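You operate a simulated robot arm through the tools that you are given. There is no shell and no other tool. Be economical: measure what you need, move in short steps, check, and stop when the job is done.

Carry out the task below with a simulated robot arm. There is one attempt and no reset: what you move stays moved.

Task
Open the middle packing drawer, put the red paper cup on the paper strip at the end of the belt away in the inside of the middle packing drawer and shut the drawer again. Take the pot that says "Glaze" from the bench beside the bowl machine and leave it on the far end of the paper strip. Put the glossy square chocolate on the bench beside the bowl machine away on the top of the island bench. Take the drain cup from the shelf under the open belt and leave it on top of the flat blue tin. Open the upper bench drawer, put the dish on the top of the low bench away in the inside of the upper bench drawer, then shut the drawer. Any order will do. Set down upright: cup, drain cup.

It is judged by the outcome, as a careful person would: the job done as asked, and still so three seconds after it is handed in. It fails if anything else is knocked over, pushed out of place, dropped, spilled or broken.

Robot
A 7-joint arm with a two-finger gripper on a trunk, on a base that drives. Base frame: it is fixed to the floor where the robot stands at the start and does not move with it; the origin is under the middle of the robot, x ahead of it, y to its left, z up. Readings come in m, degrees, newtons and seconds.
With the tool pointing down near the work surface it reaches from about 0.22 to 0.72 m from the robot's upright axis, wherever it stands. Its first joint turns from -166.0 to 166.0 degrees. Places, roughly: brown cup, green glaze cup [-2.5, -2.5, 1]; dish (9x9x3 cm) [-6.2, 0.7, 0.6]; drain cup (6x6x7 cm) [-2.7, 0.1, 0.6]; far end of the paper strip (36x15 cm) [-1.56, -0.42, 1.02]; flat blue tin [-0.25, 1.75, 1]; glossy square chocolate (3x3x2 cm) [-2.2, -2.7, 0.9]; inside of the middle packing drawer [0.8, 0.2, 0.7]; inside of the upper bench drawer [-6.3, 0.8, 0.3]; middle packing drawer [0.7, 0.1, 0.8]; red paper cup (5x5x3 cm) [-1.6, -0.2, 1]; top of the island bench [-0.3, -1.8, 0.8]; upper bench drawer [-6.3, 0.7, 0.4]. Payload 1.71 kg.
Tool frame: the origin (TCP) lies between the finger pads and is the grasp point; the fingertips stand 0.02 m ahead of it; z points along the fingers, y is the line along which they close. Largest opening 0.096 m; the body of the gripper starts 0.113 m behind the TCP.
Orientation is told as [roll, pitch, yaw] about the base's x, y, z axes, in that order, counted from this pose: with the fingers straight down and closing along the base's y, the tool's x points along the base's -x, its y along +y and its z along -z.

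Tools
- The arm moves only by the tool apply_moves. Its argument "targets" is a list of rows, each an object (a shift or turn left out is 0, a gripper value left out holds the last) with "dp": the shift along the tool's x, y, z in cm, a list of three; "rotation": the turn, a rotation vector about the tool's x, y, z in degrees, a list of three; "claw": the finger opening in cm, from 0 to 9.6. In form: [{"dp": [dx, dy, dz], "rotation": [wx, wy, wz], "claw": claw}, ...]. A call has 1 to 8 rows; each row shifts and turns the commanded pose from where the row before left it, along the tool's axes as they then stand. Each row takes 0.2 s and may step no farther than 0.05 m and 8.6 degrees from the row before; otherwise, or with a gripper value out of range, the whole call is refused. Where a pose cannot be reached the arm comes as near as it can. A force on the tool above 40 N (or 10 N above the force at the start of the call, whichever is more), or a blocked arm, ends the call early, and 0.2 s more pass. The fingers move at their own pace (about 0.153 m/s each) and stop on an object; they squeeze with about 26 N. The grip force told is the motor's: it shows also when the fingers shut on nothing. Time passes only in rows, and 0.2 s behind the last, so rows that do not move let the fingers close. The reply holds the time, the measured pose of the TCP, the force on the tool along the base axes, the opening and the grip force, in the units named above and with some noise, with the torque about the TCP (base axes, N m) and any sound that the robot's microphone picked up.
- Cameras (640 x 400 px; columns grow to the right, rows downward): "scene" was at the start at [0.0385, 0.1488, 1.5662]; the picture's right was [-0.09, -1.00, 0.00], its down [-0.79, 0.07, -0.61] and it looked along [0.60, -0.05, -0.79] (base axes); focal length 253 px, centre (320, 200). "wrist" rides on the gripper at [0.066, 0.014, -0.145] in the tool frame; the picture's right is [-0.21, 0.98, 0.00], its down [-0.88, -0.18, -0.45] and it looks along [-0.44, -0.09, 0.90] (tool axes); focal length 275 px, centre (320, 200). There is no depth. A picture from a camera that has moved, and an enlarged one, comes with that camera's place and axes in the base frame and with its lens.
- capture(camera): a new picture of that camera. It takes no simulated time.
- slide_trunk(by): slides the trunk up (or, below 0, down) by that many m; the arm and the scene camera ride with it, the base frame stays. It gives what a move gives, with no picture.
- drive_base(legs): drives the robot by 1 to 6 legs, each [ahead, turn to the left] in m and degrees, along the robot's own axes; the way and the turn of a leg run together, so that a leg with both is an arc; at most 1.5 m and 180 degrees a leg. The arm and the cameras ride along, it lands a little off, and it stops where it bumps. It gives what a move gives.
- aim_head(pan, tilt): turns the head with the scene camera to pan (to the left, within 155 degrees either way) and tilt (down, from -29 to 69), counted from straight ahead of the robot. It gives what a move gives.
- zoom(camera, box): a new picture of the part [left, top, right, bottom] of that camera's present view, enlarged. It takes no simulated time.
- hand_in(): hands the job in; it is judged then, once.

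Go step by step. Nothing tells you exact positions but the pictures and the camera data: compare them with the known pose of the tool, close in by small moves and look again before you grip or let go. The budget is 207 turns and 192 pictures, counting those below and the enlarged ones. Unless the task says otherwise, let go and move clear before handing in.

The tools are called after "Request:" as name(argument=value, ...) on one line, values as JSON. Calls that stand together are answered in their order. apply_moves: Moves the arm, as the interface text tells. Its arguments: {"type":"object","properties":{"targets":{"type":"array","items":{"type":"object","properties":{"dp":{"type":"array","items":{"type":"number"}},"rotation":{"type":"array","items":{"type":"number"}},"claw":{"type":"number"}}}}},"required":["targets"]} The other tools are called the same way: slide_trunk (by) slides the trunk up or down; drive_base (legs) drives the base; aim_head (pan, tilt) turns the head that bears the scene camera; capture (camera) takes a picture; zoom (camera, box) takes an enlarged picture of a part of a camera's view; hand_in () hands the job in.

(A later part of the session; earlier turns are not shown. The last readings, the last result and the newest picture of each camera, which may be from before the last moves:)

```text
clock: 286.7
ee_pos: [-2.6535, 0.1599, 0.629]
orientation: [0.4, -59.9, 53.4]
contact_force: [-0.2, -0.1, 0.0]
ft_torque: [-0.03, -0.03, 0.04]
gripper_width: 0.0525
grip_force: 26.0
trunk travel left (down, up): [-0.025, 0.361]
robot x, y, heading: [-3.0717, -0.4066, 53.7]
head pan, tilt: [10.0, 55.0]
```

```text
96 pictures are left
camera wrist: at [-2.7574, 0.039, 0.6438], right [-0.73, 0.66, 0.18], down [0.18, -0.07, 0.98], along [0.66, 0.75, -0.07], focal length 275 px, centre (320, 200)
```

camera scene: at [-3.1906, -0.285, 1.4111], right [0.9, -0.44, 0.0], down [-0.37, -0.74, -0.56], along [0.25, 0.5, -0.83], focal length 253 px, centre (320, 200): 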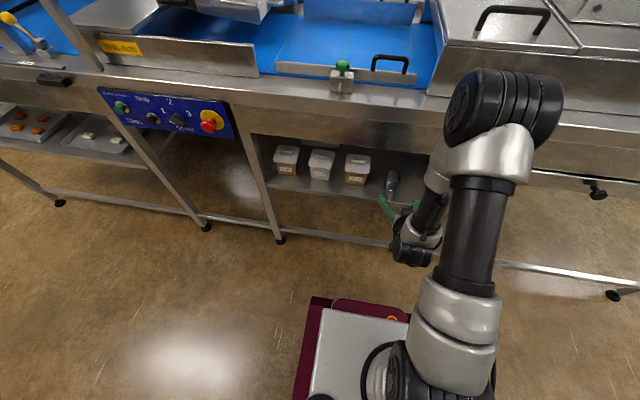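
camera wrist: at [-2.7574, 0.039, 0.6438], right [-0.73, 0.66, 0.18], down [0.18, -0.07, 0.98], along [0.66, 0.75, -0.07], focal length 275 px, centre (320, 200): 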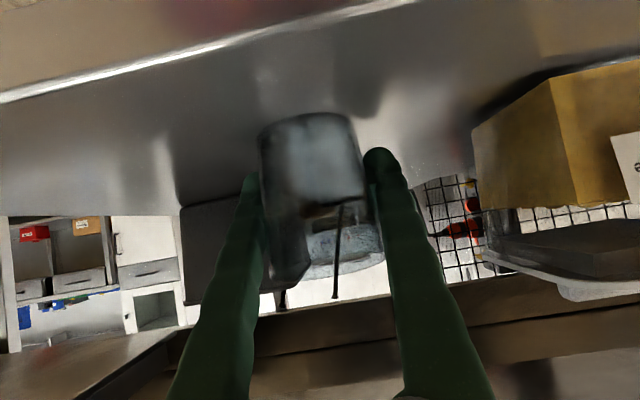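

Request:
apply_moves(targets=[{"dp": [-2.6, 0, -1.5]}, {"dp": [-0.8, 0, -0.5]}, {"dp": [2, 0, -3.4]}, {"dp": [2, 0, -3.4]}, {"dp": [2, 0, -3.4]}, {"dp": [2, 0, -3.4]}, {"dp": [2, 0, -3.4]}])

Request:
capture(camera="wrist")

Request:
capture(camera="scene")

```text
clock: 288.3
ee_pos: [-2.771, 0.0005, 0.6692]
orientation: [0.2, -59.9, 53.5]
contact_force: [-0.3, 0.2, 0.5]
ft_torque: [0.0, -0.01, 0.01]
gripper_width: 0.0523
grip_force: 25.8
trunk travel left (down, up): [-0.025, 0.361]
robot x, y, heading: [-3.0764, -0.414, 53.4]
head pan, tilt: [10.0, 55.0]
```

```text
95 pictures are left
camera wrist: at [-2.8744, -0.1193, 0.6839], right [-0.73, 0.66, 0.18], down [0.18, -0.07, 0.98], along [0.66, 0.75, -0.07], focal length 275 px, centre (320, 200)
```

wrist: 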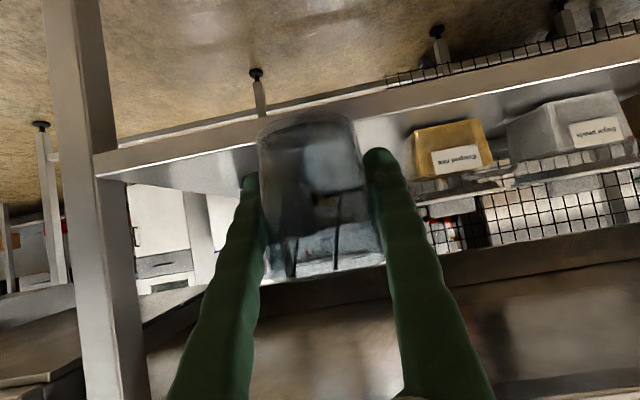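

```text
94 pictures are left
camera scene: at [-3.1903, -0.2847, 1.4111], right [0.9, -0.44, 0.0], down [-0.37, -0.74, -0.56], along [0.25, 0.5, -0.83], focal length 253 px, centre (320, 200)
```

scene: 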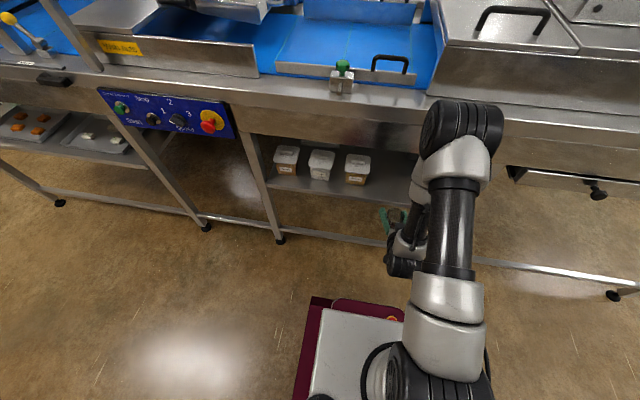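

The drain cup is out and held. I back away, raise the trunk, and drive around the table end toward the tin's area.

Request:
drive_base(legs=[[-0.35, 0]])

Request:
slide_trunk(by=0.3)

Request:
drive_base(legs=[[0, -80.8], [1.0, 0], [0.97, 0], [0, 82.9], [1.0, 0], [0.9, 0]])

Request:
aim_head(pan=40, tilt=25)

Request:
capture(camera="scene")

```text
clock: 290.7
ee_pos: [-2.9794, -0.2826, 0.6699]
orientation: [0.3, -60.0, 53.5]
contact_force: [0.3, -0.3, -1.3]
ft_torque: [0.03, 0.0, 0.0]
gripper_width: 0.052
grip_force: 26.4
trunk travel left (down, up): [-0.025, 0.361]
robot x, y, heading: [-3.2831, -0.6973, 53.8]
head pan, tilt: [10.0, 55.0]
```

```text
clock: 293.7
ee_pos: [-2.9842, -0.2884, 0.978]
orientation: [0.5, -61.0, 53.5]
contact_force: [0.2, 0.1, -0.2]
ft_torque: [-0.01, -0.01, 0.04]
gripper_width: 0.0511
grip_force: 25.9
trunk travel left (down, up): [-0.325, 0.061]
robot x, y, heading: [-3.28, -0.6962, 53.8]
head pan, tilt: [10.0, 55.0]
```

```text
clock: 322.4
ee_pos: [-0.1388, 0.3022, 0.9785]
orientation: [0.4, -61.0, 53.8]
contact_force: [0.8, 0.0, 0.0]
ft_torque: [-0.02, 0.04, 0.04]
gripper_width: 0.0489
grip_force: 26.1
trunk travel left (down, up): [-0.325, 0.061]
robot x, y, heading: [-0.4324, -0.1059, 54.1]
head pan, tilt: [10.0, 55.0]
```

```text
clock: 323.3
ee_pos: [-0.1356, 0.3068, 0.9911]
orientation: [0.4, -64.6, 53.8]
contact_force: [0.5, -0.2, -0.6]
ft_torque: [-0.01, -0.03, 0.01]
gripper_width: 0.0486
grip_force: 26.4
trunk travel left (down, up): [-0.325, 0.061]
robot x, y, heading: [-0.4335, -0.1068, 54.2]
head pan, tilt: [40.0, 25.0]
```

```text
93 pictures are left
camera scene: at [-0.5875, 0.0515, 1.7556], right [1.0, 0.07, -0.01], down [0.02, -0.43, -0.9], along [-0.07, 0.9, -0.43], focal length 253 px, centre (320, 200)
```

scene: 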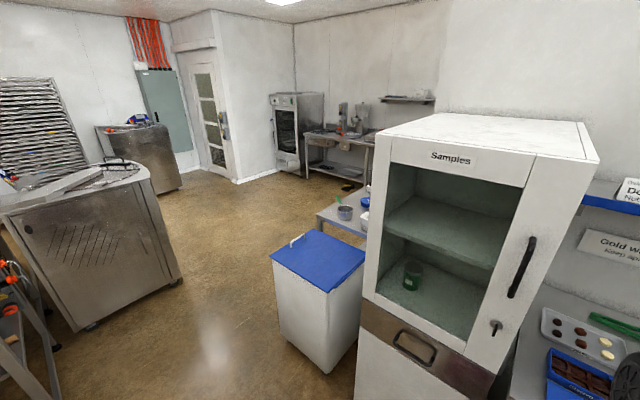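

Request:
capture(camera="wrist")

Request:
zoom(camera="scene", box=[260, 160, 400, 260])

```text
92 pictures are left
camera wrist: at [-0.2396, 0.185, 0.9935], right [-0.74, 0.65, 0.19], down [0.14, -0.13, 0.98], along [0.66, 0.75, 0.01], focal length 275 px, centre (320, 200)
```

wrist: 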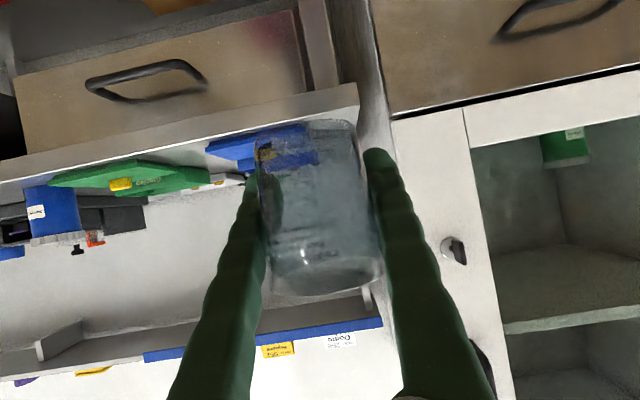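

```text
4.00 times, centred on (330, 210) of scene
camera zoom: at [-0.5875, 0.0515, 1.7556], right [1.0, 0.07, -0.01], down [0.02, -0.43, -0.9], along [-0.07, 0.9, -0.43], focal length 1011 px, centre (280, 160)
```

zoom: 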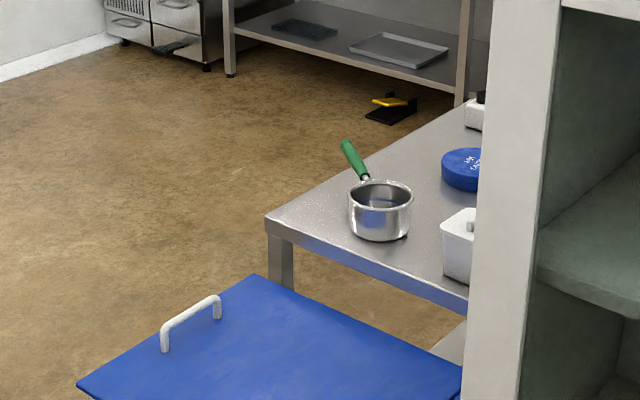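

The flat blue round tin is on the bench behind the sample cabinet, near its left end, next to a saucepan and a tub. I'll drive round past the blue-lid bin to approach from that end.

Request:
drive_base(legs=[[0, 82], [0.9, 0], [0.88, 0], [0, -82]])

Request:
aim_head(pan=0, tilt=25)

Request:
capture(camera="scene")

```text
clock: 341.2
ee_pos: [-1.4092, 1.533, 0.9807]
orientation: [0.5, -62.5, 54.3]
contact_force: [0.4, -0.2, -0.6]
ft_torque: [0.01, -0.01, 0.01]
gripper_width: 0.0493
grip_force: 26.6
trunk travel left (down, up): [-0.325, 0.061]
robot x, y, heading: [-1.7049, 1.1246, 54.4]
head pan, tilt: [40.0, 25.0]
```

```text
clock: 342.2
ee_pos: [-1.4071, 1.5365, 0.9934]
orientation: [0.3, -65.8, 54.4]
contact_force: [-0.1, -1.1, -0.2]
ft_torque: [0.02, -0.05, 0.02]
gripper_width: 0.0487
grip_force: 25.7
trunk travel left (down, up): [-0.325, 0.061]
robot x, y, heading: [-1.7056, 1.125, 54.2]
head pan, tilt: [0.0, 25.0]
```

```text
90 pictures are left
camera scene: at [-1.7999, 1.264, 1.7553], right [0.81, -0.58, 0.0], down [-0.25, -0.36, -0.9], along [0.52, 0.73, -0.44], focal length 253 px, centre (320, 200)
```

scene: 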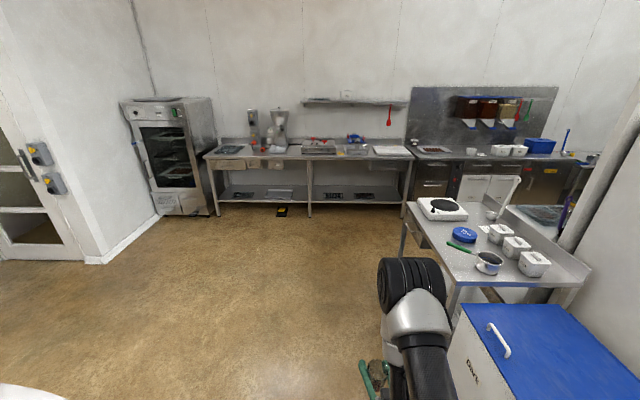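

Request:
drive_base(legs=[[1.3, 0]])

Request:
apply_moves(targets=[{"dp": [-3, 0, -1.4], "rotation": [0, 2, 0]}, {"dp": [-3, 0, -1.4], "rotation": [0, 2, 0]}, {"dp": [-3, 0, -1.4], "rotation": [0, 1.8, 0]}])

Request:
drive_base(legs=[[0, -90]])

Request:
aim_head(pan=5, tilt=45)

Request:
capture(camera="scene")

```text
clock: 349.2
ee_pos: [-0.6201, 2.5763, 0.9936]
orientation: [0.3, -65.8, 52.5]
contact_force: [0.7, 0.0, 0.0]
ft_torque: [0.02, -0.02, -0.01]
gripper_width: 0.0513
grip_force: 3.3
trunk travel left (down, up): [-0.325, 0.061]
robot x, y, heading: [-0.9326, 2.1714, 52.8]
head pan, tilt: [0.0, 25.0]
```

```text
clock: 350.0
ee_pos: [-0.5993, 2.601, 1.0903]
orientation: [0.2, -61.6, 52.5]
contact_force: [-0.4, -0.4, 0.4]
ft_torque: [0.01, -0.02, 0.03]
gripper_width: 0.0496
grip_force: 26.1
out of reach, approached as far as the arm can: row 1, 2
trunk travel left (down, up): [-0.325, 0.061]
robot x, y, heading: [-0.9306, 2.1709, 52.8]
head pan, tilt: [0.0, 25.0]
```

```text
clock: 355.0
ee_pos: [-0.5055, 1.8367, 1.0891]
orientation: [0.2, -61.6, -37.6]
contact_force: [-1.0, -0.1, -0.1]
ft_torque: [-0.02, -0.06, 0.02]
gripper_width: 0.0493
grip_force: 25.3
trunk travel left (down, up): [-0.325, 0.061]
robot x, y, heading: [-0.9292, 2.1771, -37.6]
head pan, tilt: [0.0, 25.0]
```

```text
clock: 355.9
ee_pos: [-0.5011, 1.8314, 1.1109]
orientation: [-0.1, -65.5, -37.4]
contact_force: [0.3, 0.9, -0.1]
ft_torque: [-0.02, -0.05, -0.01]
gripper_width: 0.0486
grip_force: 25.6
trunk travel left (down, up): [-0.325, 0.061]
robot x, y, heading: [-0.9324, 2.1794, -37.6]
head pan, tilt: [5.0, 45.0]
```

```text
89 pictures are left
camera scene: at [-0.7932, 2.2756, 1.7249], right [-0.54, -0.84, 0.0], down [-0.6, 0.39, -0.7], along [0.59, -0.38, -0.72], focal length 253 px, centre (320, 200)
```

scene: 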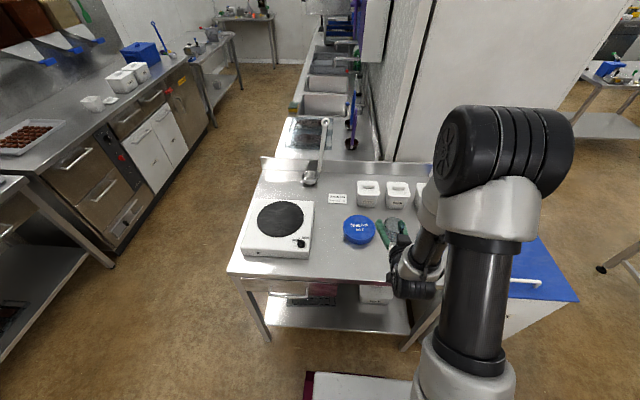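

Request:
apply_moves(targets=[{"rotation": [0, 5.5, 0]}, {}])

Request:
capture(camera="wrist")

Request:
zoom(camera="scene", box=[320, 180, 460, 290])

```text
clock: 356.4
ee_pos: [-0.5121, 1.8396, 1.1003]
orientation: [0.0, -57.7, -37.5]
contact_force: [-0.4, 0.2, -0.5]
ft_torque: [0.0, 0.04, 0.01]
gripper_width: 0.0508
grip_force: 11.3
out of reach, approached as far as the arm can: row 1
trunk travel left (down, up): [-0.325, 0.061]
robot x, y, heading: [-0.9289, 2.1777, -37.7]
head pan, tilt: [5.0, 45.0]
```

```text
88 pictures are left
camera wrist: at [-0.6274, 1.9466, 1.1213], right [0.68, 0.71, 0.18], down [-0.04, -0.2, 0.98], along [0.73, -0.67, -0.11], focal length 275 px, centre (320, 200)
```

wrist: 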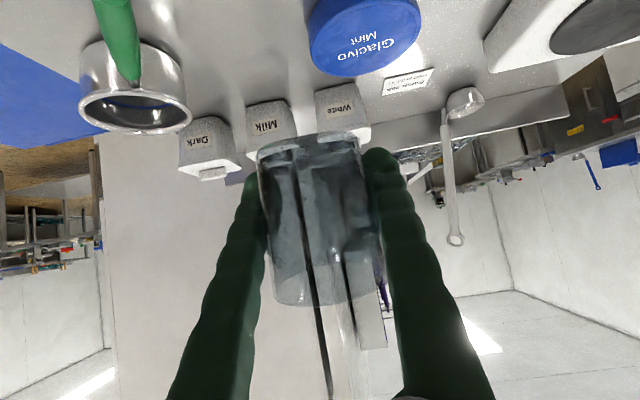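

```text
3.64 times, centred on (390, 235) of scene
camera zoom: at [-0.7928, 2.2748, 1.7248], right [-0.54, -0.84, 0.0], down [-0.6, 0.39, -0.69], along [0.58, -0.37, -0.72], focal length 919 px, centre (66, 73)
```

zoom: 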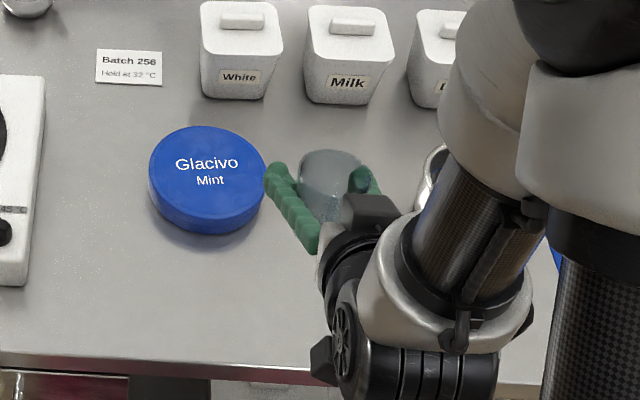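

Request:
apply_moves(targets=[{"dp": [0, 0, 0], "claw": 4.2}, {"dp": [-2, 1.85, 3.1]}, {"dp": [-2, 1.85, 3.1]}, {"dp": [-2, 1.85, 3.1]}, {"dp": [-2, 1.85, 3.1]}])

Request:
capture(camera="wrist")

Request:
zoom(camera="scene", box=[300, 150, 460, 290])

```text
clock: 357.6
ee_pos: [-0.3536, 1.8156, 1.0959]
orientation: [0.1, -57.0, -37.4]
contact_force: [0.4, 0.8, -0.1]
ft_torque: [0.02, 0.02, 0.0]
gripper_width: 0.0488
grip_force: 26.0
trunk travel left (down, up): [-0.325, 0.061]
robot x, y, heading: [-0.9282, 2.1777, -37.4]
head pan, tilt: [5.0, 45.0]
```

```text
86 pictures are left
camera wrist: at [-0.4699, 1.9218, 1.1198], right [0.68, 0.71, 0.17], down [-0.03, -0.21, 0.98], along [0.73, -0.67, -0.12], focal length 275 px, centre (320, 200)
```

wrist: 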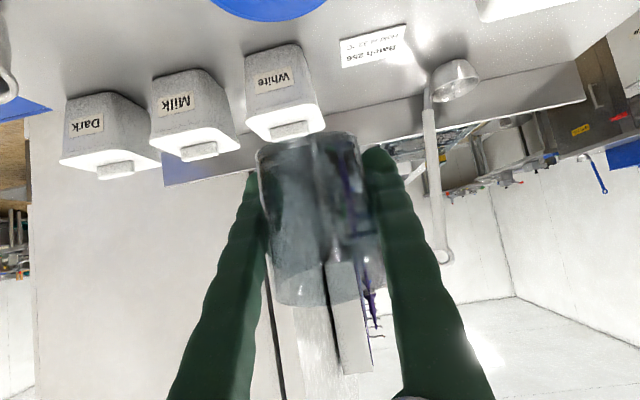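

```text
2.86 times, centred on (380, 220) of scene
camera zoom: at [-0.7925, 2.2757, 1.7248], right [-0.54, -0.84, 0.0], down [-0.6, 0.39, -0.69], along [0.58, -0.37, -0.72], focal length 722 px, centre (149, 143)
```

zoom: 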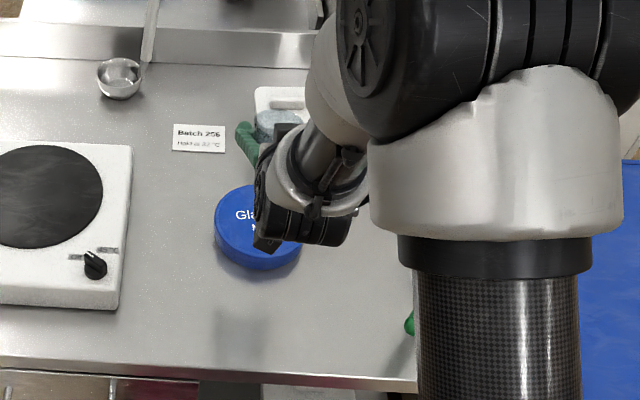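

Request:
zoom(camera="wrist", box=[220, 100, 420, 330])

Request:
zoom(camera="scene", box=[340, 160, 400, 220])

```text
1.74 times, centred on (320, 215) of wrist
camera zoom: at [-0.4699, 1.9218, 1.1198], right [0.68, 0.71, 0.17], down [-0.03, -0.21, 0.98], along [0.73, -0.67, -0.12], focal length 479 px, centre (320, 174)
```

zoom: 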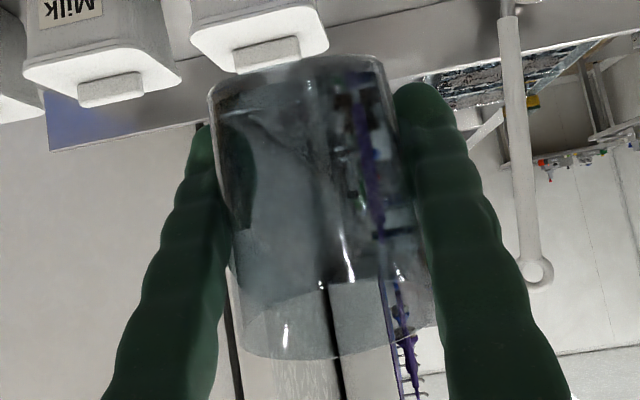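

```text
6.67 times, centred on (370, 190) of scene
camera zoom: at [-0.7925, 2.2757, 1.7248], right [-0.54, -0.84, 0.0], down [-0.6, 0.39, -0.69], along [0.58, -0.37, -0.72], focal length 1685 px, centre (-13, 267)
```

zoom: 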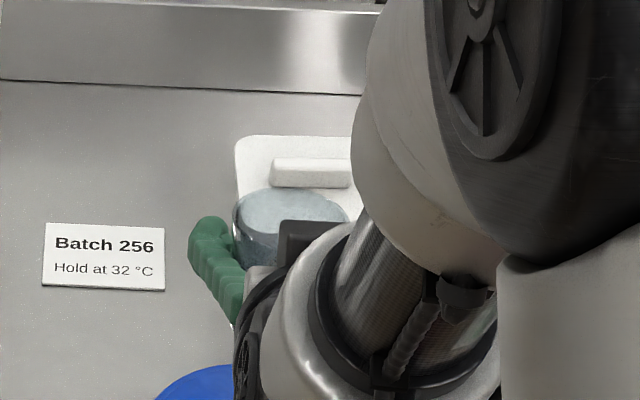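

The cup seems to have swung in the grip, its top leaning about 12–15° away from me. I tilt the tool to correct, then re-check.

Request:
apply_moves(targets=[{"rotation": [0, -7, 0]}, {"rotation": [0, -7, 0]}, {}])

Request:
zoom(camera="scene", box=[340, 160, 400, 220])

Request:
capture(camera="wrist")

```text
clock: 358.4
ee_pos: [-0.3545, 1.8148, 1.0976]
orientation: [0.2, -71.2, -37.5]
contact_force: [0.0, -0.2, -0.2]
ft_torque: [0.01, -0.03, 0.01]
gripper_width: 0.0486
grip_force: 26.2
trunk travel left (down, up): [-0.325, 0.061]
robot x, y, heading: [-0.9288, 2.1772, -37.6]
head pan, tilt: [5.0, 45.0]
```

```text
6.67 times, centred on (370, 190) of scene
camera zoom: at [-0.7937, 2.2757, 1.7249], right [-0.54, -0.84, 0.0], down [-0.6, 0.39, -0.7], along [0.59, -0.37, -0.72], focal length 1685 px, centre (-13, 267)
```

zoom: 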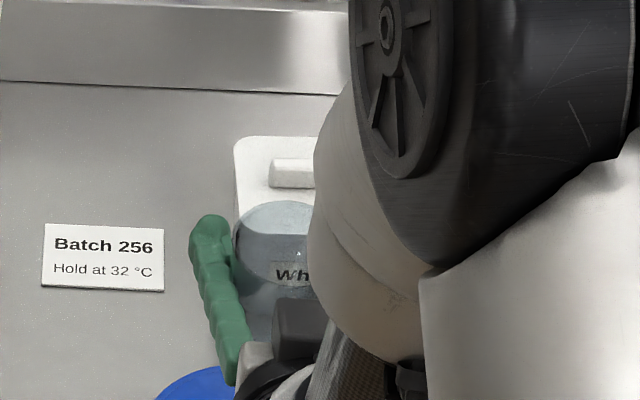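

```text
81 pictures are left
camera wrist: at [-0.4715, 1.9221, 1.081], right [0.65, 0.74, 0.2], down [-0.22, -0.06, 0.97], along [0.73, -0.67, 0.12], focal length 275 px, centre (320, 200)
```

wrist: 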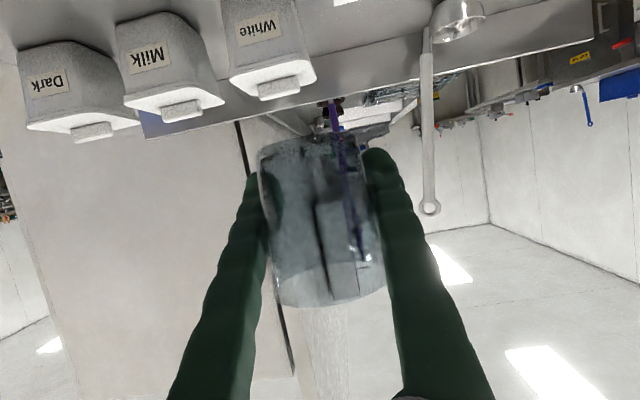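

Request:
apply_moves(targets=[{"dp": [0, 0, 0], "rotation": [0, 4, 0]}, {}])

```text
clock: 359.1
ee_pos: [-0.3537, 1.8151, 1.0977]
orientation: [0.1, -67.1, -37.7]
contact_force: [0.0, 0.2, -0.6]
ft_torque: [0.0, 0.01, 0.02]
gripper_width: 0.0487
grip_force: 26.4
trunk travel left (down, up): [-0.325, 0.061]
robot x, y, heading: [-0.9302, 2.1744, -37.6]
head pan, tilt: [5.0, 45.0]
```

Request:
apply_moves(targets=[{"dp": [3.8, -0.1, 1.9]}, {"dp": [3.8, -0.1, 1.9]}, {"dp": [3.8, -0.1, 1.9]}])

Request:
capture(camera="wrist")

Request:
capture(camera="scene")

```text
clock: 359.9
ee_pos: [-0.3461, 1.8038, 0.9675]
orientation: [0.1, -66.9, -37.6]
contact_force: [0.1, -0.7, -0.5]
ft_torque: [0.0, -0.04, 0.05]
gripper_width: 0.0485
grip_force: 25.7
trunk travel left (down, up): [-0.325, 0.061]
robot x, y, heading: [-0.93, 2.1772, -37.7]
head pan, tilt: [5.0, 45.0]
```

```text
80 pictures are left
camera wrist: at [-0.4638, 1.9118, 0.9626], right [0.66, 0.73, 0.19], down [-0.17, -0.11, 0.98], along [0.73, -0.68, 0.05], focal length 275 px, centre (320, 200)
```

wrist: 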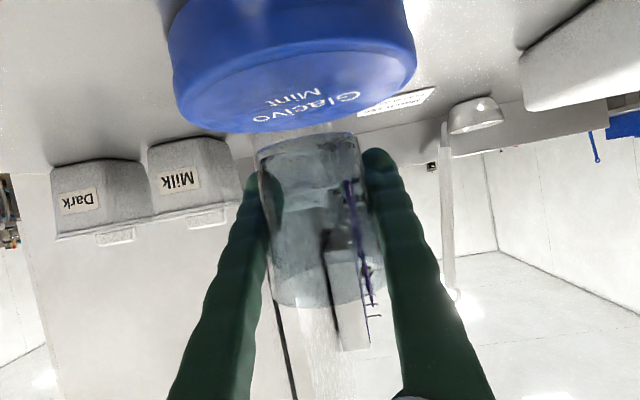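

```text
79 pictures are left
camera scene: at [-0.7921, 2.2746, 1.7248], right [-0.54, -0.84, 0.0], down [-0.61, 0.39, -0.69], along [0.58, -0.37, -0.72], focal length 253 px, centre (320, 200)
```

scene: 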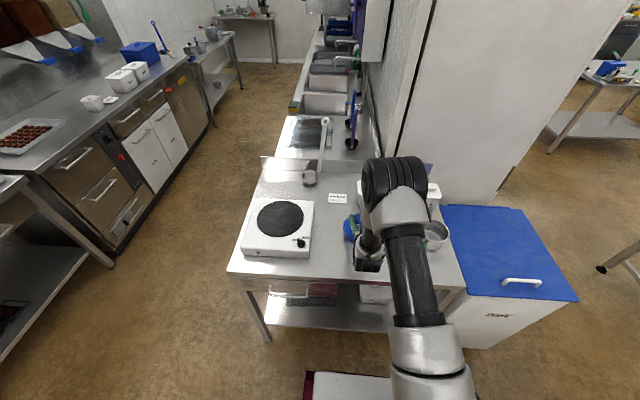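

Aligned over the tin, with the cup base about 2 cm above it. I lower in small steps until contact.

Request:
apply_moves(targets=[{"dp": [0.75, 0, 0.3]}, {"dp": [0.5, 0, 0.2]}])

Request:
zoom(camera="wrist", box=[160, 0, 480, 200])

```text
clock: 360.4
ee_pos: [-0.349, 1.8063, 0.9554]
orientation: [0.2, -67.1, -37.6]
contact_force: [0.0, 0.1, 0.1]
ft_torque: [-0.01, -0.01, 0.0]
gripper_width: 0.0486
grip_force: 25.5
trunk travel left (down, up): [-0.325, 0.061]
robot x, y, heading: [-0.9335, 2.1746, -37.8]
head pan, tilt: [5.0, 45.0]
```

```text
2.00 times, centred on (320, 100) of wrist
camera zoom: at [-0.4661, 1.9144, 0.951], right [0.66, 0.73, 0.19], down [-0.17, -0.11, 0.98], along [0.73, -0.68, 0.05], focal length 551 px, centre (320, 400)
```

zoom: 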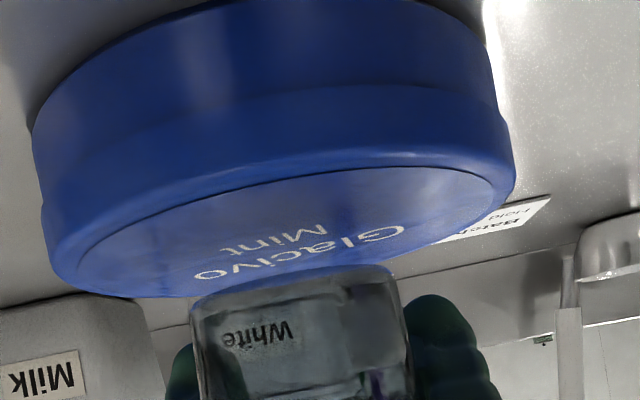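

Request:
apply_moves(targets=[{"dp": [0.55, 0, 0.23]}])

Request:
apply_moves(targets=[{"dp": [0.45, 0, 0.2]}])

Request:
zoom(camera="wrist", box=[160, 0, 480, 200])

```text
clock: 360.9
ee_pos: [-0.3487, 1.8056, 0.9484]
orientation: [0.2, -67.0, -37.6]
contact_force: [0.1, 0.0, -0.6]
ft_torque: [0.0, 0.02, -0.01]
gripper_width: 0.0482
grip_force: 26.0
trunk travel left (down, up): [-0.325, 0.061]
robot x, y, heading: [-0.9279, 2.1789, -37.8]
head pan, tilt: [5.0, 45.0]
```

```text
clock: 361.2
ee_pos: [-0.3494, 1.8064, 0.9458]
orientation: [0.2, -66.9, -37.6]
contact_force: [-0.7, 0.3, -0.3]
ft_torque: [0.0, -0.02, 0.03]
gripper_width: 0.0483
grip_force: 25.6
trunk travel left (down, up): [-0.325, 0.061]
robot x, y, heading: [-0.9302, 2.1749, -37.9]
head pan, tilt: [5.0, 45.0]
```

```text
2.00 times, centred on (320, 100) of wrist
camera zoom: at [-0.4663, 1.914, 0.9411], right [0.66, 0.73, 0.19], down [-0.17, -0.11, 0.98], along [0.73, -0.68, 0.05], focal length 551 px, centre (320, 400)
```

zoom: 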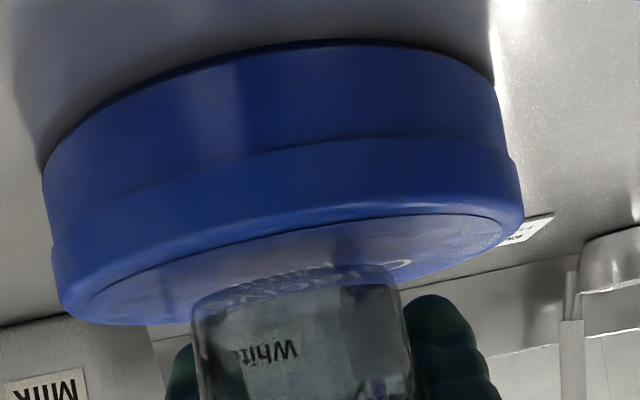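

Request:
apply_moves(targets=[{"dp": [0.45, 0, 0.2]}])

Request:
apply_moves(targets=[{"dp": [0.35, 0, 0.15]}])

Request:
zoom(camera="wrist", box=[160, 0, 480, 200])

```text
clock: 361.6
ee_pos: [-0.3484, 1.8064, 0.9397]
orientation: [0.2, -67.0, -37.6]
contact_force: [0.1, -0.1, -0.2]
ft_torque: [0.02, 0.04, -0.04]
gripper_width: 0.0482
grip_force: 26.0
trunk travel left (down, up): [-0.325, 0.061]
robot x, y, heading: [-0.9318, 2.1773, -37.9]
head pan, tilt: [5.0, 45.0]
```

```text
clock: 362.1
ee_pos: [-0.3496, 1.8072, 0.9359]
orientation: [0.2, -67.2, -37.7]
contact_force: [0.4, 0.1, 5.1]
ft_torque: [0.04, 0.12, 0.03]
gripper_width: 0.0481
grip_force: 26.3
trunk travel left (down, up): [-0.325, 0.061]
robot x, y, heading: [-0.9303, 2.1772, -37.9]
head pan, tilt: [5.0, 45.0]
```

```text
2.00 times, centred on (320, 100) of wrist
camera zoom: at [-0.4659, 1.9138, 0.9325], right [0.66, 0.73, 0.19], down [-0.17, -0.1, 0.98], along [0.73, -0.68, 0.05], focal length 551 px, centre (320, 400)
```

zoom: 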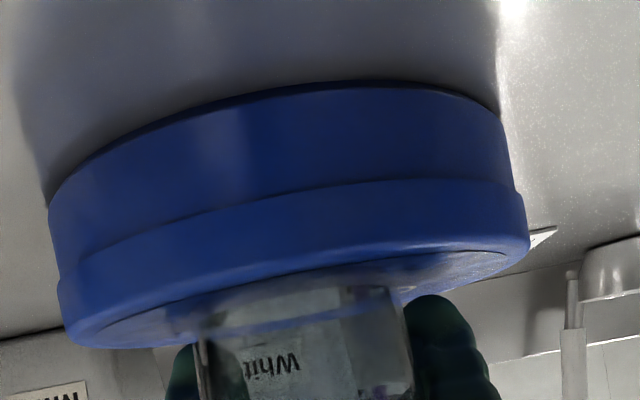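

Request:
apply_moves(targets=[{"dp": [0.25, 0, 0.1]}, {}])

Request:
zoom(camera="wrist", box=[220, 80, 420, 320])

Request:
zoom(camera="scene", box=[330, 180, 430, 270])

```text
clock: 362.6
ee_pos: [-0.3491, 1.8048, 0.9376]
orientation: [0.3, -67.5, -37.7]
contact_force: [5.1, -4.6, 19.9]
ft_torque: [0.25, 0.28, 0.0]
gripper_width: 0.0481
grip_force: 26.5
trunk travel left (down, up): [-0.325, 0.061]
robot x, y, heading: [-0.928, 2.1778, -37.7]
head pan, tilt: [5.0, 45.0]
```

```text
1.67 times, centred on (320, 200) of wrist
camera zoom: at [-0.4659, 1.9137, 0.931], right [0.66, 0.73, 0.19], down [-0.17, -0.1, 0.98], along [0.73, -0.68, 0.06], focal length 459 px, centre (320, 200)
```

zoom: 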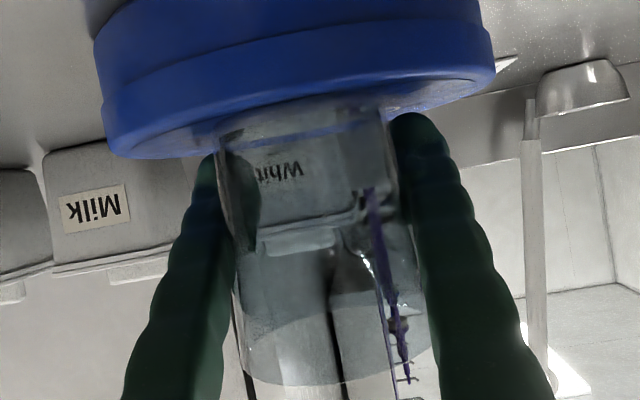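

```text
4.44 times, centred on (380, 225) of scene
camera zoom: at [-0.7947, 2.2763, 1.7251], right [-0.54, -0.84, 0.0], down [-0.6, 0.39, -0.7], along [0.59, -0.38, -0.72], focal length 1123 px, centre (53, 89)
```

zoom: 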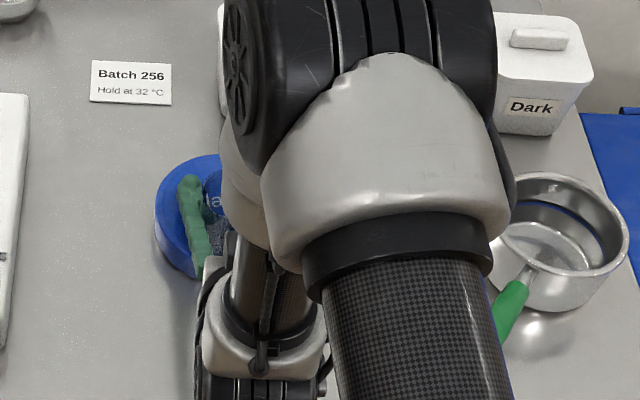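

Firm contact on the tin. I relax slightly and open slowly.

Request:
apply_moves(targets=[{"dp": [-0.2, 0, -0.08]}, {"claw": 5.2}, {"claw": 5.8}, {"claw": 7}, {}])

Request:
capture(camera="wrist")

```text
clock: 363.9
ee_pos: [-0.3497, 1.8069, 0.9359]
orientation: [0.3, -67.0, -37.6]
contact_force: [-0.1, 0.2, 0.0]
ft_torque: [0.02, -0.02, 0.03]
gripper_width: 0.0698
grip_force: 0.1
trunk travel left (down, up): [-0.325, 0.061]
robot x, y, heading: [-0.9306, 2.1745, -37.6]
head pan, tilt: [5.0, 45.0]
```

```text
73 pictures are left
camera wrist: at [-0.467, 1.9148, 0.9313], right [0.66, 0.73, 0.19], down [-0.17, -0.11, 0.98], along [0.73, -0.68, 0.05], focal length 275 px, centre (320, 200)
```

wrist: 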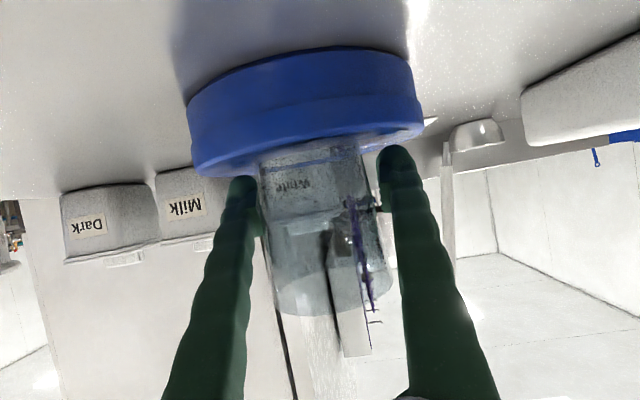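

Request:
apply_moves(targets=[{"claw": 8.5}, {"dp": [0.8, 0, -1.9]}, {"dp": [1.5, 0, -3.6]}, {"dp": [1.4, 0, -3.7]}, {"dp": [1.0, 0, -3.9]}, {"dp": [0, 0, -4]}])

Request:
capture(camera="wrist")

Request:
zoom(camera="scene", box=[320, 160, 460, 280])

```text
clock: 365.2
ee_pos: [-0.4898, 1.9151, 0.9608]
orientation: [0.0, -67.1, -37.5]
contact_force: [0.4, -0.8, -0.2]
ft_torque: [-0.02, -0.01, -0.01]
gripper_width: 0.0849
grip_force: 0.0
trunk travel left (down, up): [-0.325, 0.061]
robot x, y, heading: [-0.9309, 2.178, -37.6]
head pan, tilt: [5.0, 45.0]
```

```text
72 pictures are left
camera wrist: at [-0.6079, 2.0218, 0.9562], right [0.66, 0.73, 0.19], down [-0.17, -0.11, 0.98], along [0.73, -0.68, 0.05], focal length 275 px, centre (320, 200)
```

wrist: 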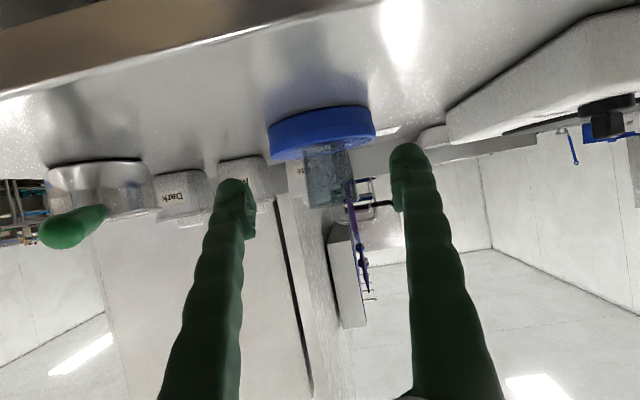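

```text
3.33 times, centred on (390, 220) of scene
camera zoom: at [-0.794, 2.2762, 1.7249], right [-0.54, -0.84, 0.0], down [-0.6, 0.39, -0.7], along [0.59, -0.38, -0.72], focal length 842 px, centre (87, 133)
```

zoom: 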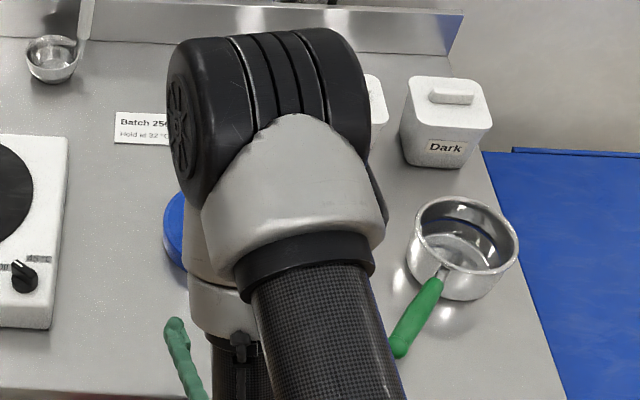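

The drain cup stands on the tin. Now the dish: I back off, bring the tool vertical, and drive the long way round to the low bench.

Request:
drive_base(legs=[[-0.3, 0]])

Request:
apply_moves(targets=[{"dp": [0, 0, 0], "rotation": [0, 8.4, 0]}, {"rotation": [0, 8.4, 0]}, {"rotation": [0, 8.4, 0]}, {"rotation": [0, 8.4, 0]}, {"rotation": [0, 8.4, 0]}, {"rotation": [0, 8.4, 0]}, {"rotation": [0, 8.4, 0]}, {"rotation": [0, 8.2, 0]}])

Request:
capture(camera="scene")

```text
clock: 367.4
ee_pos: [-0.7288, 2.1001, 0.9607]
orientation: [0.2, -67.1, -37.3]
contact_force: [-0.7, 0.0, 0.0]
ft_torque: [-0.02, 0.02, -0.05]
gripper_width: 0.0849
grip_force: 0.1
trunk travel left (down, up): [-0.325, 0.061]
robot x, y, heading: [-1.1678, 2.36, -37.5]
head pan, tilt: [5.0, 45.0]
```

```text
clock: 369.2
ee_pos: [-0.7384, 2.1063, 0.9686]
orientation: [0.1, -0.8, -37.3]
contact_force: [0.4, 0.1, 0.3]
ft_torque: [0.03, 0.02, -0.01]
gripper_width: 0.0848
grip_force: 0.1
trunk travel left (down, up): [-0.325, 0.061]
robot x, y, heading: [-1.1695, 2.3607, -37.3]
head pan, tilt: [5.0, 45.0]
```

```text
70 pictures are left
camera scene: at [-1.0313, 2.4593, 1.7248], right [-0.54, -0.84, 0.0], down [-0.61, 0.39, -0.69], along [0.59, -0.37, -0.72], focal length 253 px, centre (320, 200)
```

scene: 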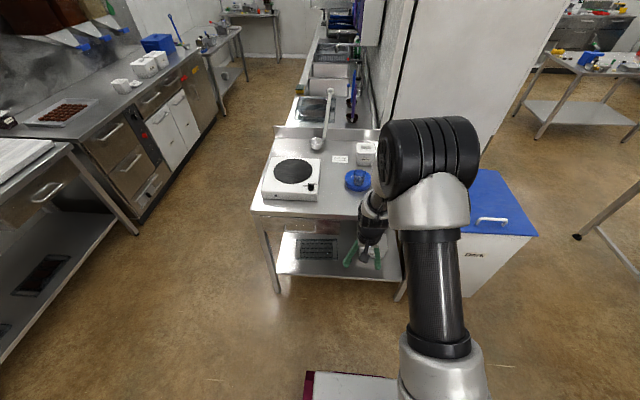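

Request:
zoom(camera="scene", box=[330, 150, 390, 200])

Request:
aim_head(pan=120, tilt=20)

Request:
capture(camera="scene")

Request:
aim_head(pan=-120, tilt=20)

Request:
capture(camera="scene")

```text
8.00 times, centred on (360, 175) of scene
camera zoom: at [-1.0313, 2.4593, 1.7248], right [-0.54, -0.84, 0.0], down [-0.61, 0.39, -0.69], along [0.59, -0.37, -0.72], focal length 2022 px, centre (0, 400)
```

zoom: 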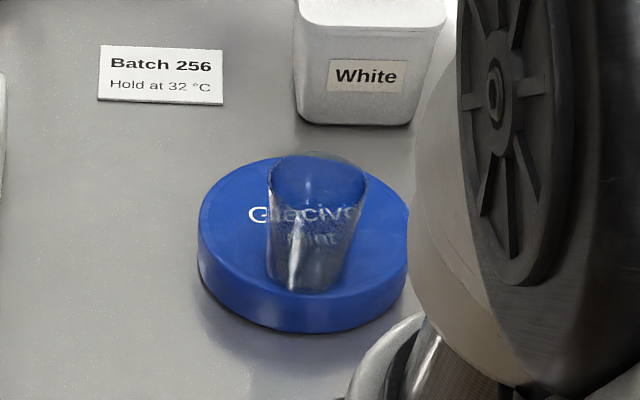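

```text
clock: 371.1
ee_pos: [-0.7377, 2.1067, 0.968]
orientation: [0.1, -1.0, -37.3]
contact_force: [-0.3, -0.2, -0.1]
ft_torque: [0.0, 0.0, -0.02]
gripper_width: 0.0852
grip_force: 0.0
trunk travel left (down, up): [-0.325, 0.061]
robot x, y, heading: [-1.1725, 2.3625, -37.6]
head pan, tilt: [120.0, 20.0]
```

```text
68 pictures are left
camera scene: at [-1.0877, 2.5956, 1.7657], right [0.99, -0.13, -0.01], down [-0.06, -0.33, -0.94], along [0.12, 0.93, -0.33], focal length 253 px, centre (320, 200)
```

scene: 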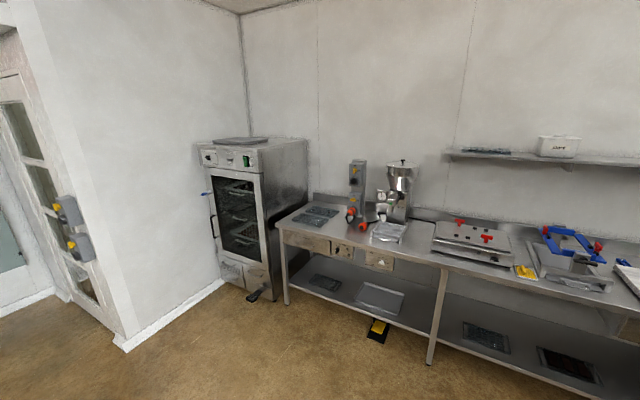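

```text
clock: 374.5
ee_pos: [-0.7387, 2.1074, 0.9686]
orientation: [0.1, -1.0, -37.3]
contact_force: [0.4, 0.3, 0.1]
ft_torque: [-0.03, -0.01, -0.02]
gripper_width: 0.085
grip_force: 0.0
trunk travel left (down, up): [-0.325, 0.061]
robot x, y, heading: [-1.1696, 2.3588, -37.7]
head pan, tilt: [-120.0, 20.0]
```

```text
67 pictures are left
camera scene: at [-1.1861, 2.4678, 1.7657], right [-0.38, 0.92, 0.01], down [0.3, 0.14, -0.94], along [-0.87, -0.36, -0.33], focal length 253 px, centre (320, 200)
```

scene: 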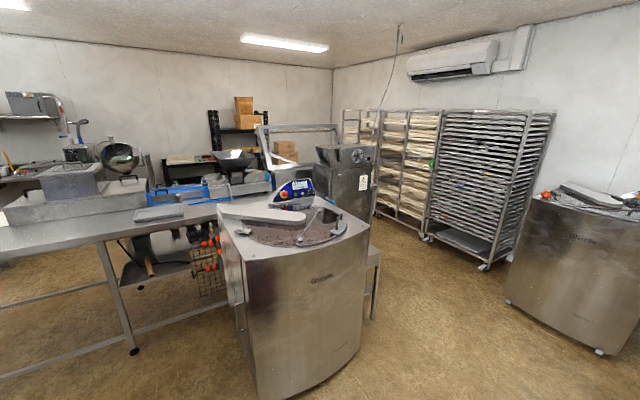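

Cup upright on the tin, all good. The low bench lies beyond the rack on the back wall, and I take the known route around the table end.

Request:
apply_moves(targets=[{"dp": [4.5, 0, -1]}, {"dp": [4.5, 0, -1]}, {"dp": [0, 0, -4]}, {"dp": [0, 0, -4]}])

Request:
drive_base(legs=[[0, -76.3], [1.35, 0], [0, 71.2], [0.86, 0], [0.85, 0]])

```text
clock: 375.5
ee_pos: [-0.8107, 2.1668, 1.0665]
orientation: [0.2, -0.9, -37.3]
contact_force: [0.2, 0.3, 0.9]
ft_torque: [-0.02, 0.0, 0.04]
gripper_width: 0.0853
grip_force: 0.0
trunk travel left (down, up): [-0.325, 0.061]
robot x, y, heading: [-1.1673, 2.3627, -37.9]
head pan, tilt: [-120.0, 20.0]
```

```text
clock: 399.2
ee_pos: [-0.183, -0.3221, 1.0636]
orientation: [0.1, -0.9, -44.7]
contact_force: [-0.8, -0.5, 0.1]
ft_torque: [0.01, 0.01, -0.01]
gripper_width: 0.0849
grip_force: 0.0
trunk travel left (down, up): [-0.325, 0.061]
robot x, y, heading: [-0.5163, -0.0803, -44.9]
head pan, tilt: [-120.0, 20.0]
```

Request:
drive_base(legs=[[0, -79.8], [0.9, 0], [0.88, 0], [0, -90.6], [1.4, 0], [1.4, 0]])

Request:
aim_head(pan=25, tilt=20)

Request:
capture(camera="scene")

```text
clock: 431.6
ee_pos: [-4.2151, 0.298, 1.0705]
orientation: [0.1, -1.8, 146.3]
contact_force: [0.4, -0.5, 0.0]
ft_torque: [0.0, -0.07, 0.03]
gripper_width: 0.085
grip_force: 0.1
trunk travel left (down, up): [-0.325, 0.061]
robot x, y, heading: [-3.8567, 0.1347, 146.1]
head pan, tilt: [-120.0, 20.0]
```

```text
clock: 433.9
ee_pos: [-4.2009, 0.2894, 1.0768]
orientation: [0.2, -2.7, 146.3]
contact_force: [0.3, -0.1, 0.6]
ft_torque: [0.01, -0.01, 0.02]
gripper_width: 0.0849
grip_force: 0.0
trunk travel left (down, up): [-0.325, 0.061]
robot x, y, heading: [-3.8604, 0.1349, 146.0]
head pan, tilt: [25.0, 20.0]
```

```text
66 pictures are left
camera scene: at [-4.0149, 0.0027, 1.7635], right [0.16, 0.99, -0.01], down [0.35, -0.06, -0.93], along [-0.92, 0.14, -0.36], focal length 253 px, centre (320, 200)
```

scene: 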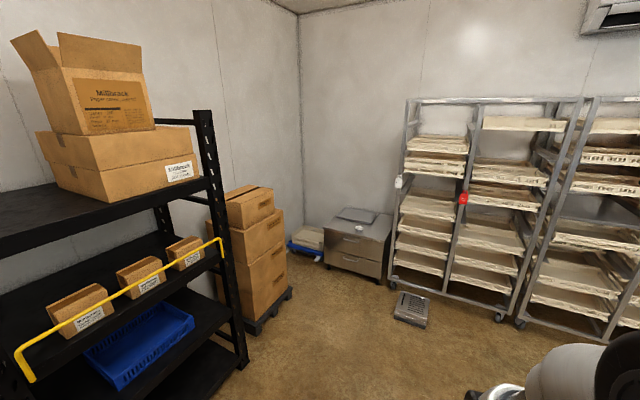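

Request:
zoom(camera="scene", box=[270, 180, 430, 300])

```text
3.33 times, centred on (350, 240) of scene
camera zoom: at [-4.0149, 0.0027, 1.7635], right [0.16, 0.99, -0.01], down [0.35, -0.06, -0.93], along [-0.92, 0.14, -0.36], focal length 842 px, centre (220, 67)
```

zoom: 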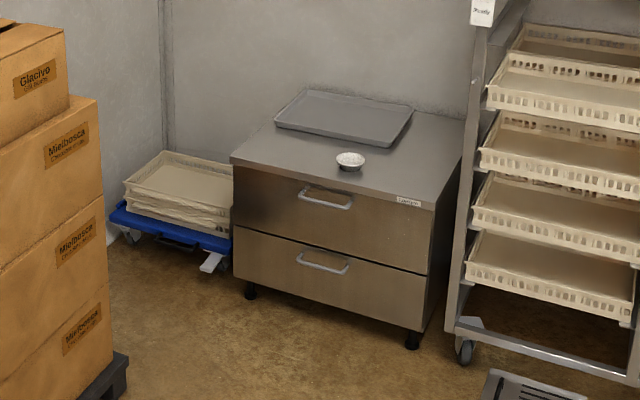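

The low bench is a two-drawer chest facing me at the far wall, with the dish on top at about (-6.17, 0.72). I drive up facing it, stopping a bit short first.

Request:
drive_base(legs=[[0, 26.4], [1.45, 0], [0, -28.4]])

Request:
aim_head(pan=8, tilt=45)

Request:
capture(camera="scene")

```text
clock: 444.8
ee_pos: [-5.6188, 0.5506, 1.076]
orientation: [0.3, -2.8, 141.2]
contact_force: [0.2, 0.1, -0.6]
ft_torque: [0.03, 0.02, 0.01]
gripper_width: 0.0849
grip_force: 0.0
trunk travel left (down, up): [-0.325, 0.061]
robot x, y, heading: [-5.2941, 0.3655, 140.8]
head pan, tilt: [25.0, 20.0]
```

```text
clock: 445.7
ee_pos: [-5.6057, 0.5414, 1.0813]
orientation: [0.2, -3.5, 141.2]
contact_force: [-0.1, -0.7, 0.0]
ft_torque: [-0.02, 0.0, 0.02]
gripper_width: 0.0851
grip_force: 0.0
trunk travel left (down, up): [-0.325, 0.061]
robot x, y, heading: [-5.2953, 0.3646, 141.0]
head pan, tilt: [8.0, 45.0]
```

```text
64 pictures are left
camera scene: at [-5.4399, 0.268, 1.7249], right [0.52, 0.86, 0.0], down [0.61, -0.37, -0.7], along [-0.6, 0.36, -0.72], focal length 253 px, centre (320, 200)
```

scene: 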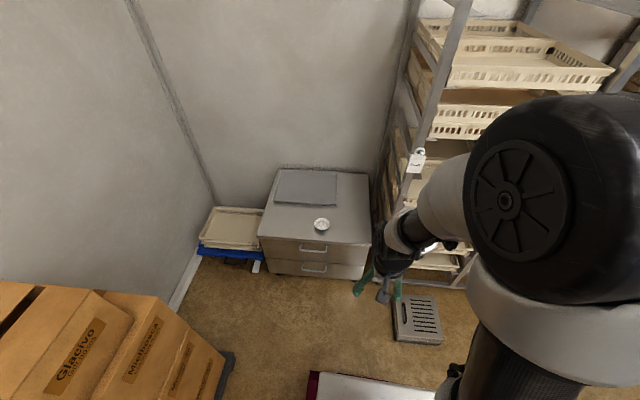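

Request:
zoom(camera="scene", box=[240, 160, 400, 290])

```text
3.08 times, centred on (320, 225) of scene
camera zoom: at [-5.4399, 0.268, 1.7249], right [0.52, 0.86, 0.0], down [0.61, -0.37, -0.7], along [-0.6, 0.36, -0.72], focal length 778 px, centre (320, 123)
```

zoom: 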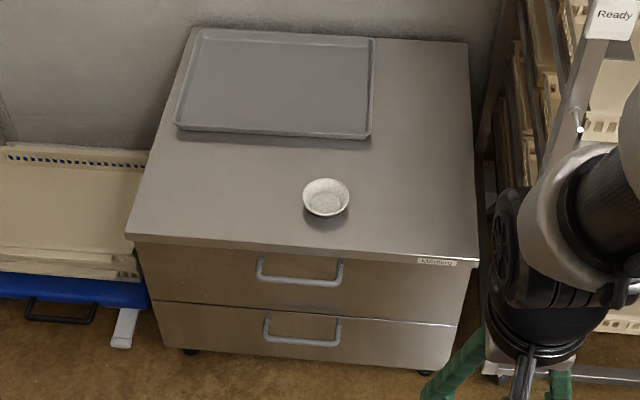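

Request:
drive_base(legs=[[0, 39], [0.3, 0], [0, -36]])

Request:
slide_trunk(by=-0.32)

Request:
aim_head(pan=8, tilt=50)

Request:
capture(camera="scene")

Request:
capture(camera="wrist")

```text
clock: 452.1
ee_pos: [-5.9135, 0.531, 1.082]
orientation: [0.2, -3.5, 143.4]
contact_force: [-0.2, 0.5, -0.2]
ft_torque: [0.01, -0.01, -0.01]
gripper_width: 0.0849
grip_force: 0.2
trunk travel left (down, up): [-0.325, 0.061]
robot x, y, heading: [-5.5993, 0.3632, 143.2]
head pan, tilt: [8.0, 45.0]
```

```text
clock: 455.2
ee_pos: [-5.9002, 0.5196, 0.7675]
orientation: [0.3, -4.4, 143.5]
contact_force: [-1.0, 0.3, 0.3]
ft_torque: [0.02, 0.03, -0.03]
gripper_width: 0.0853
grip_force: 0.1
trunk travel left (down, up): [-0.005, 0.381]
robot x, y, heading: [-5.5942, 0.3609, 142.9]
head pan, tilt: [8.0, 45.0]
```

```text
clock: 455.9
ee_pos: [-5.9002, 0.5199, 0.7673]
orientation: [0.3, -4.3, 143.4]
contact_force: [-0.9, -0.1, -0.6]
ft_torque: [0.0, -0.01, -0.01]
gripper_width: 0.0849
grip_force: 0.1
trunk travel left (down, up): [-0.005, 0.381]
robot x, y, heading: [-5.5972, 0.364, 143.4]
head pan, tilt: [8.0, 50.0]
```

```text
62 pictures are left
camera scene: at [-5.7307, 0.2544, 1.3984], right [0.48, 0.88, 0.0], down [0.68, -0.38, -0.63], along [-0.55, 0.3, -0.78], focal length 253 px, centre (320, 200)
```

scene: 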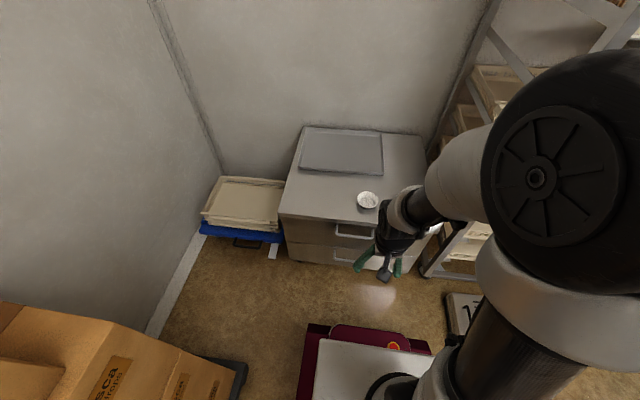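

```text
61 pictures are left
camera wrist: at [-5.8463, 0.4633, 0.906], right [-0.75, -0.66, 0.02], down [-0.56, 0.65, 0.51], along [-0.35, 0.37, -0.86], focal length 275 px, centre (320, 200)
```

wrist: 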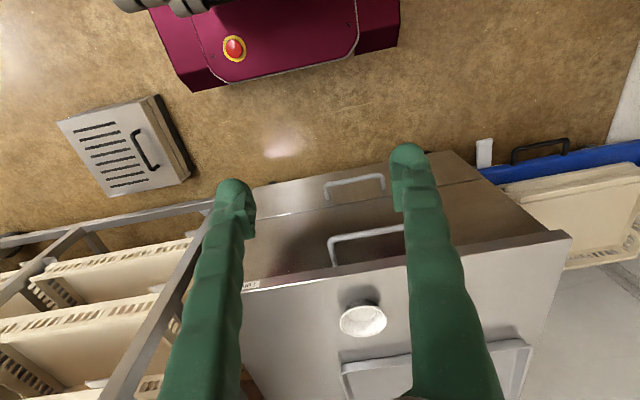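

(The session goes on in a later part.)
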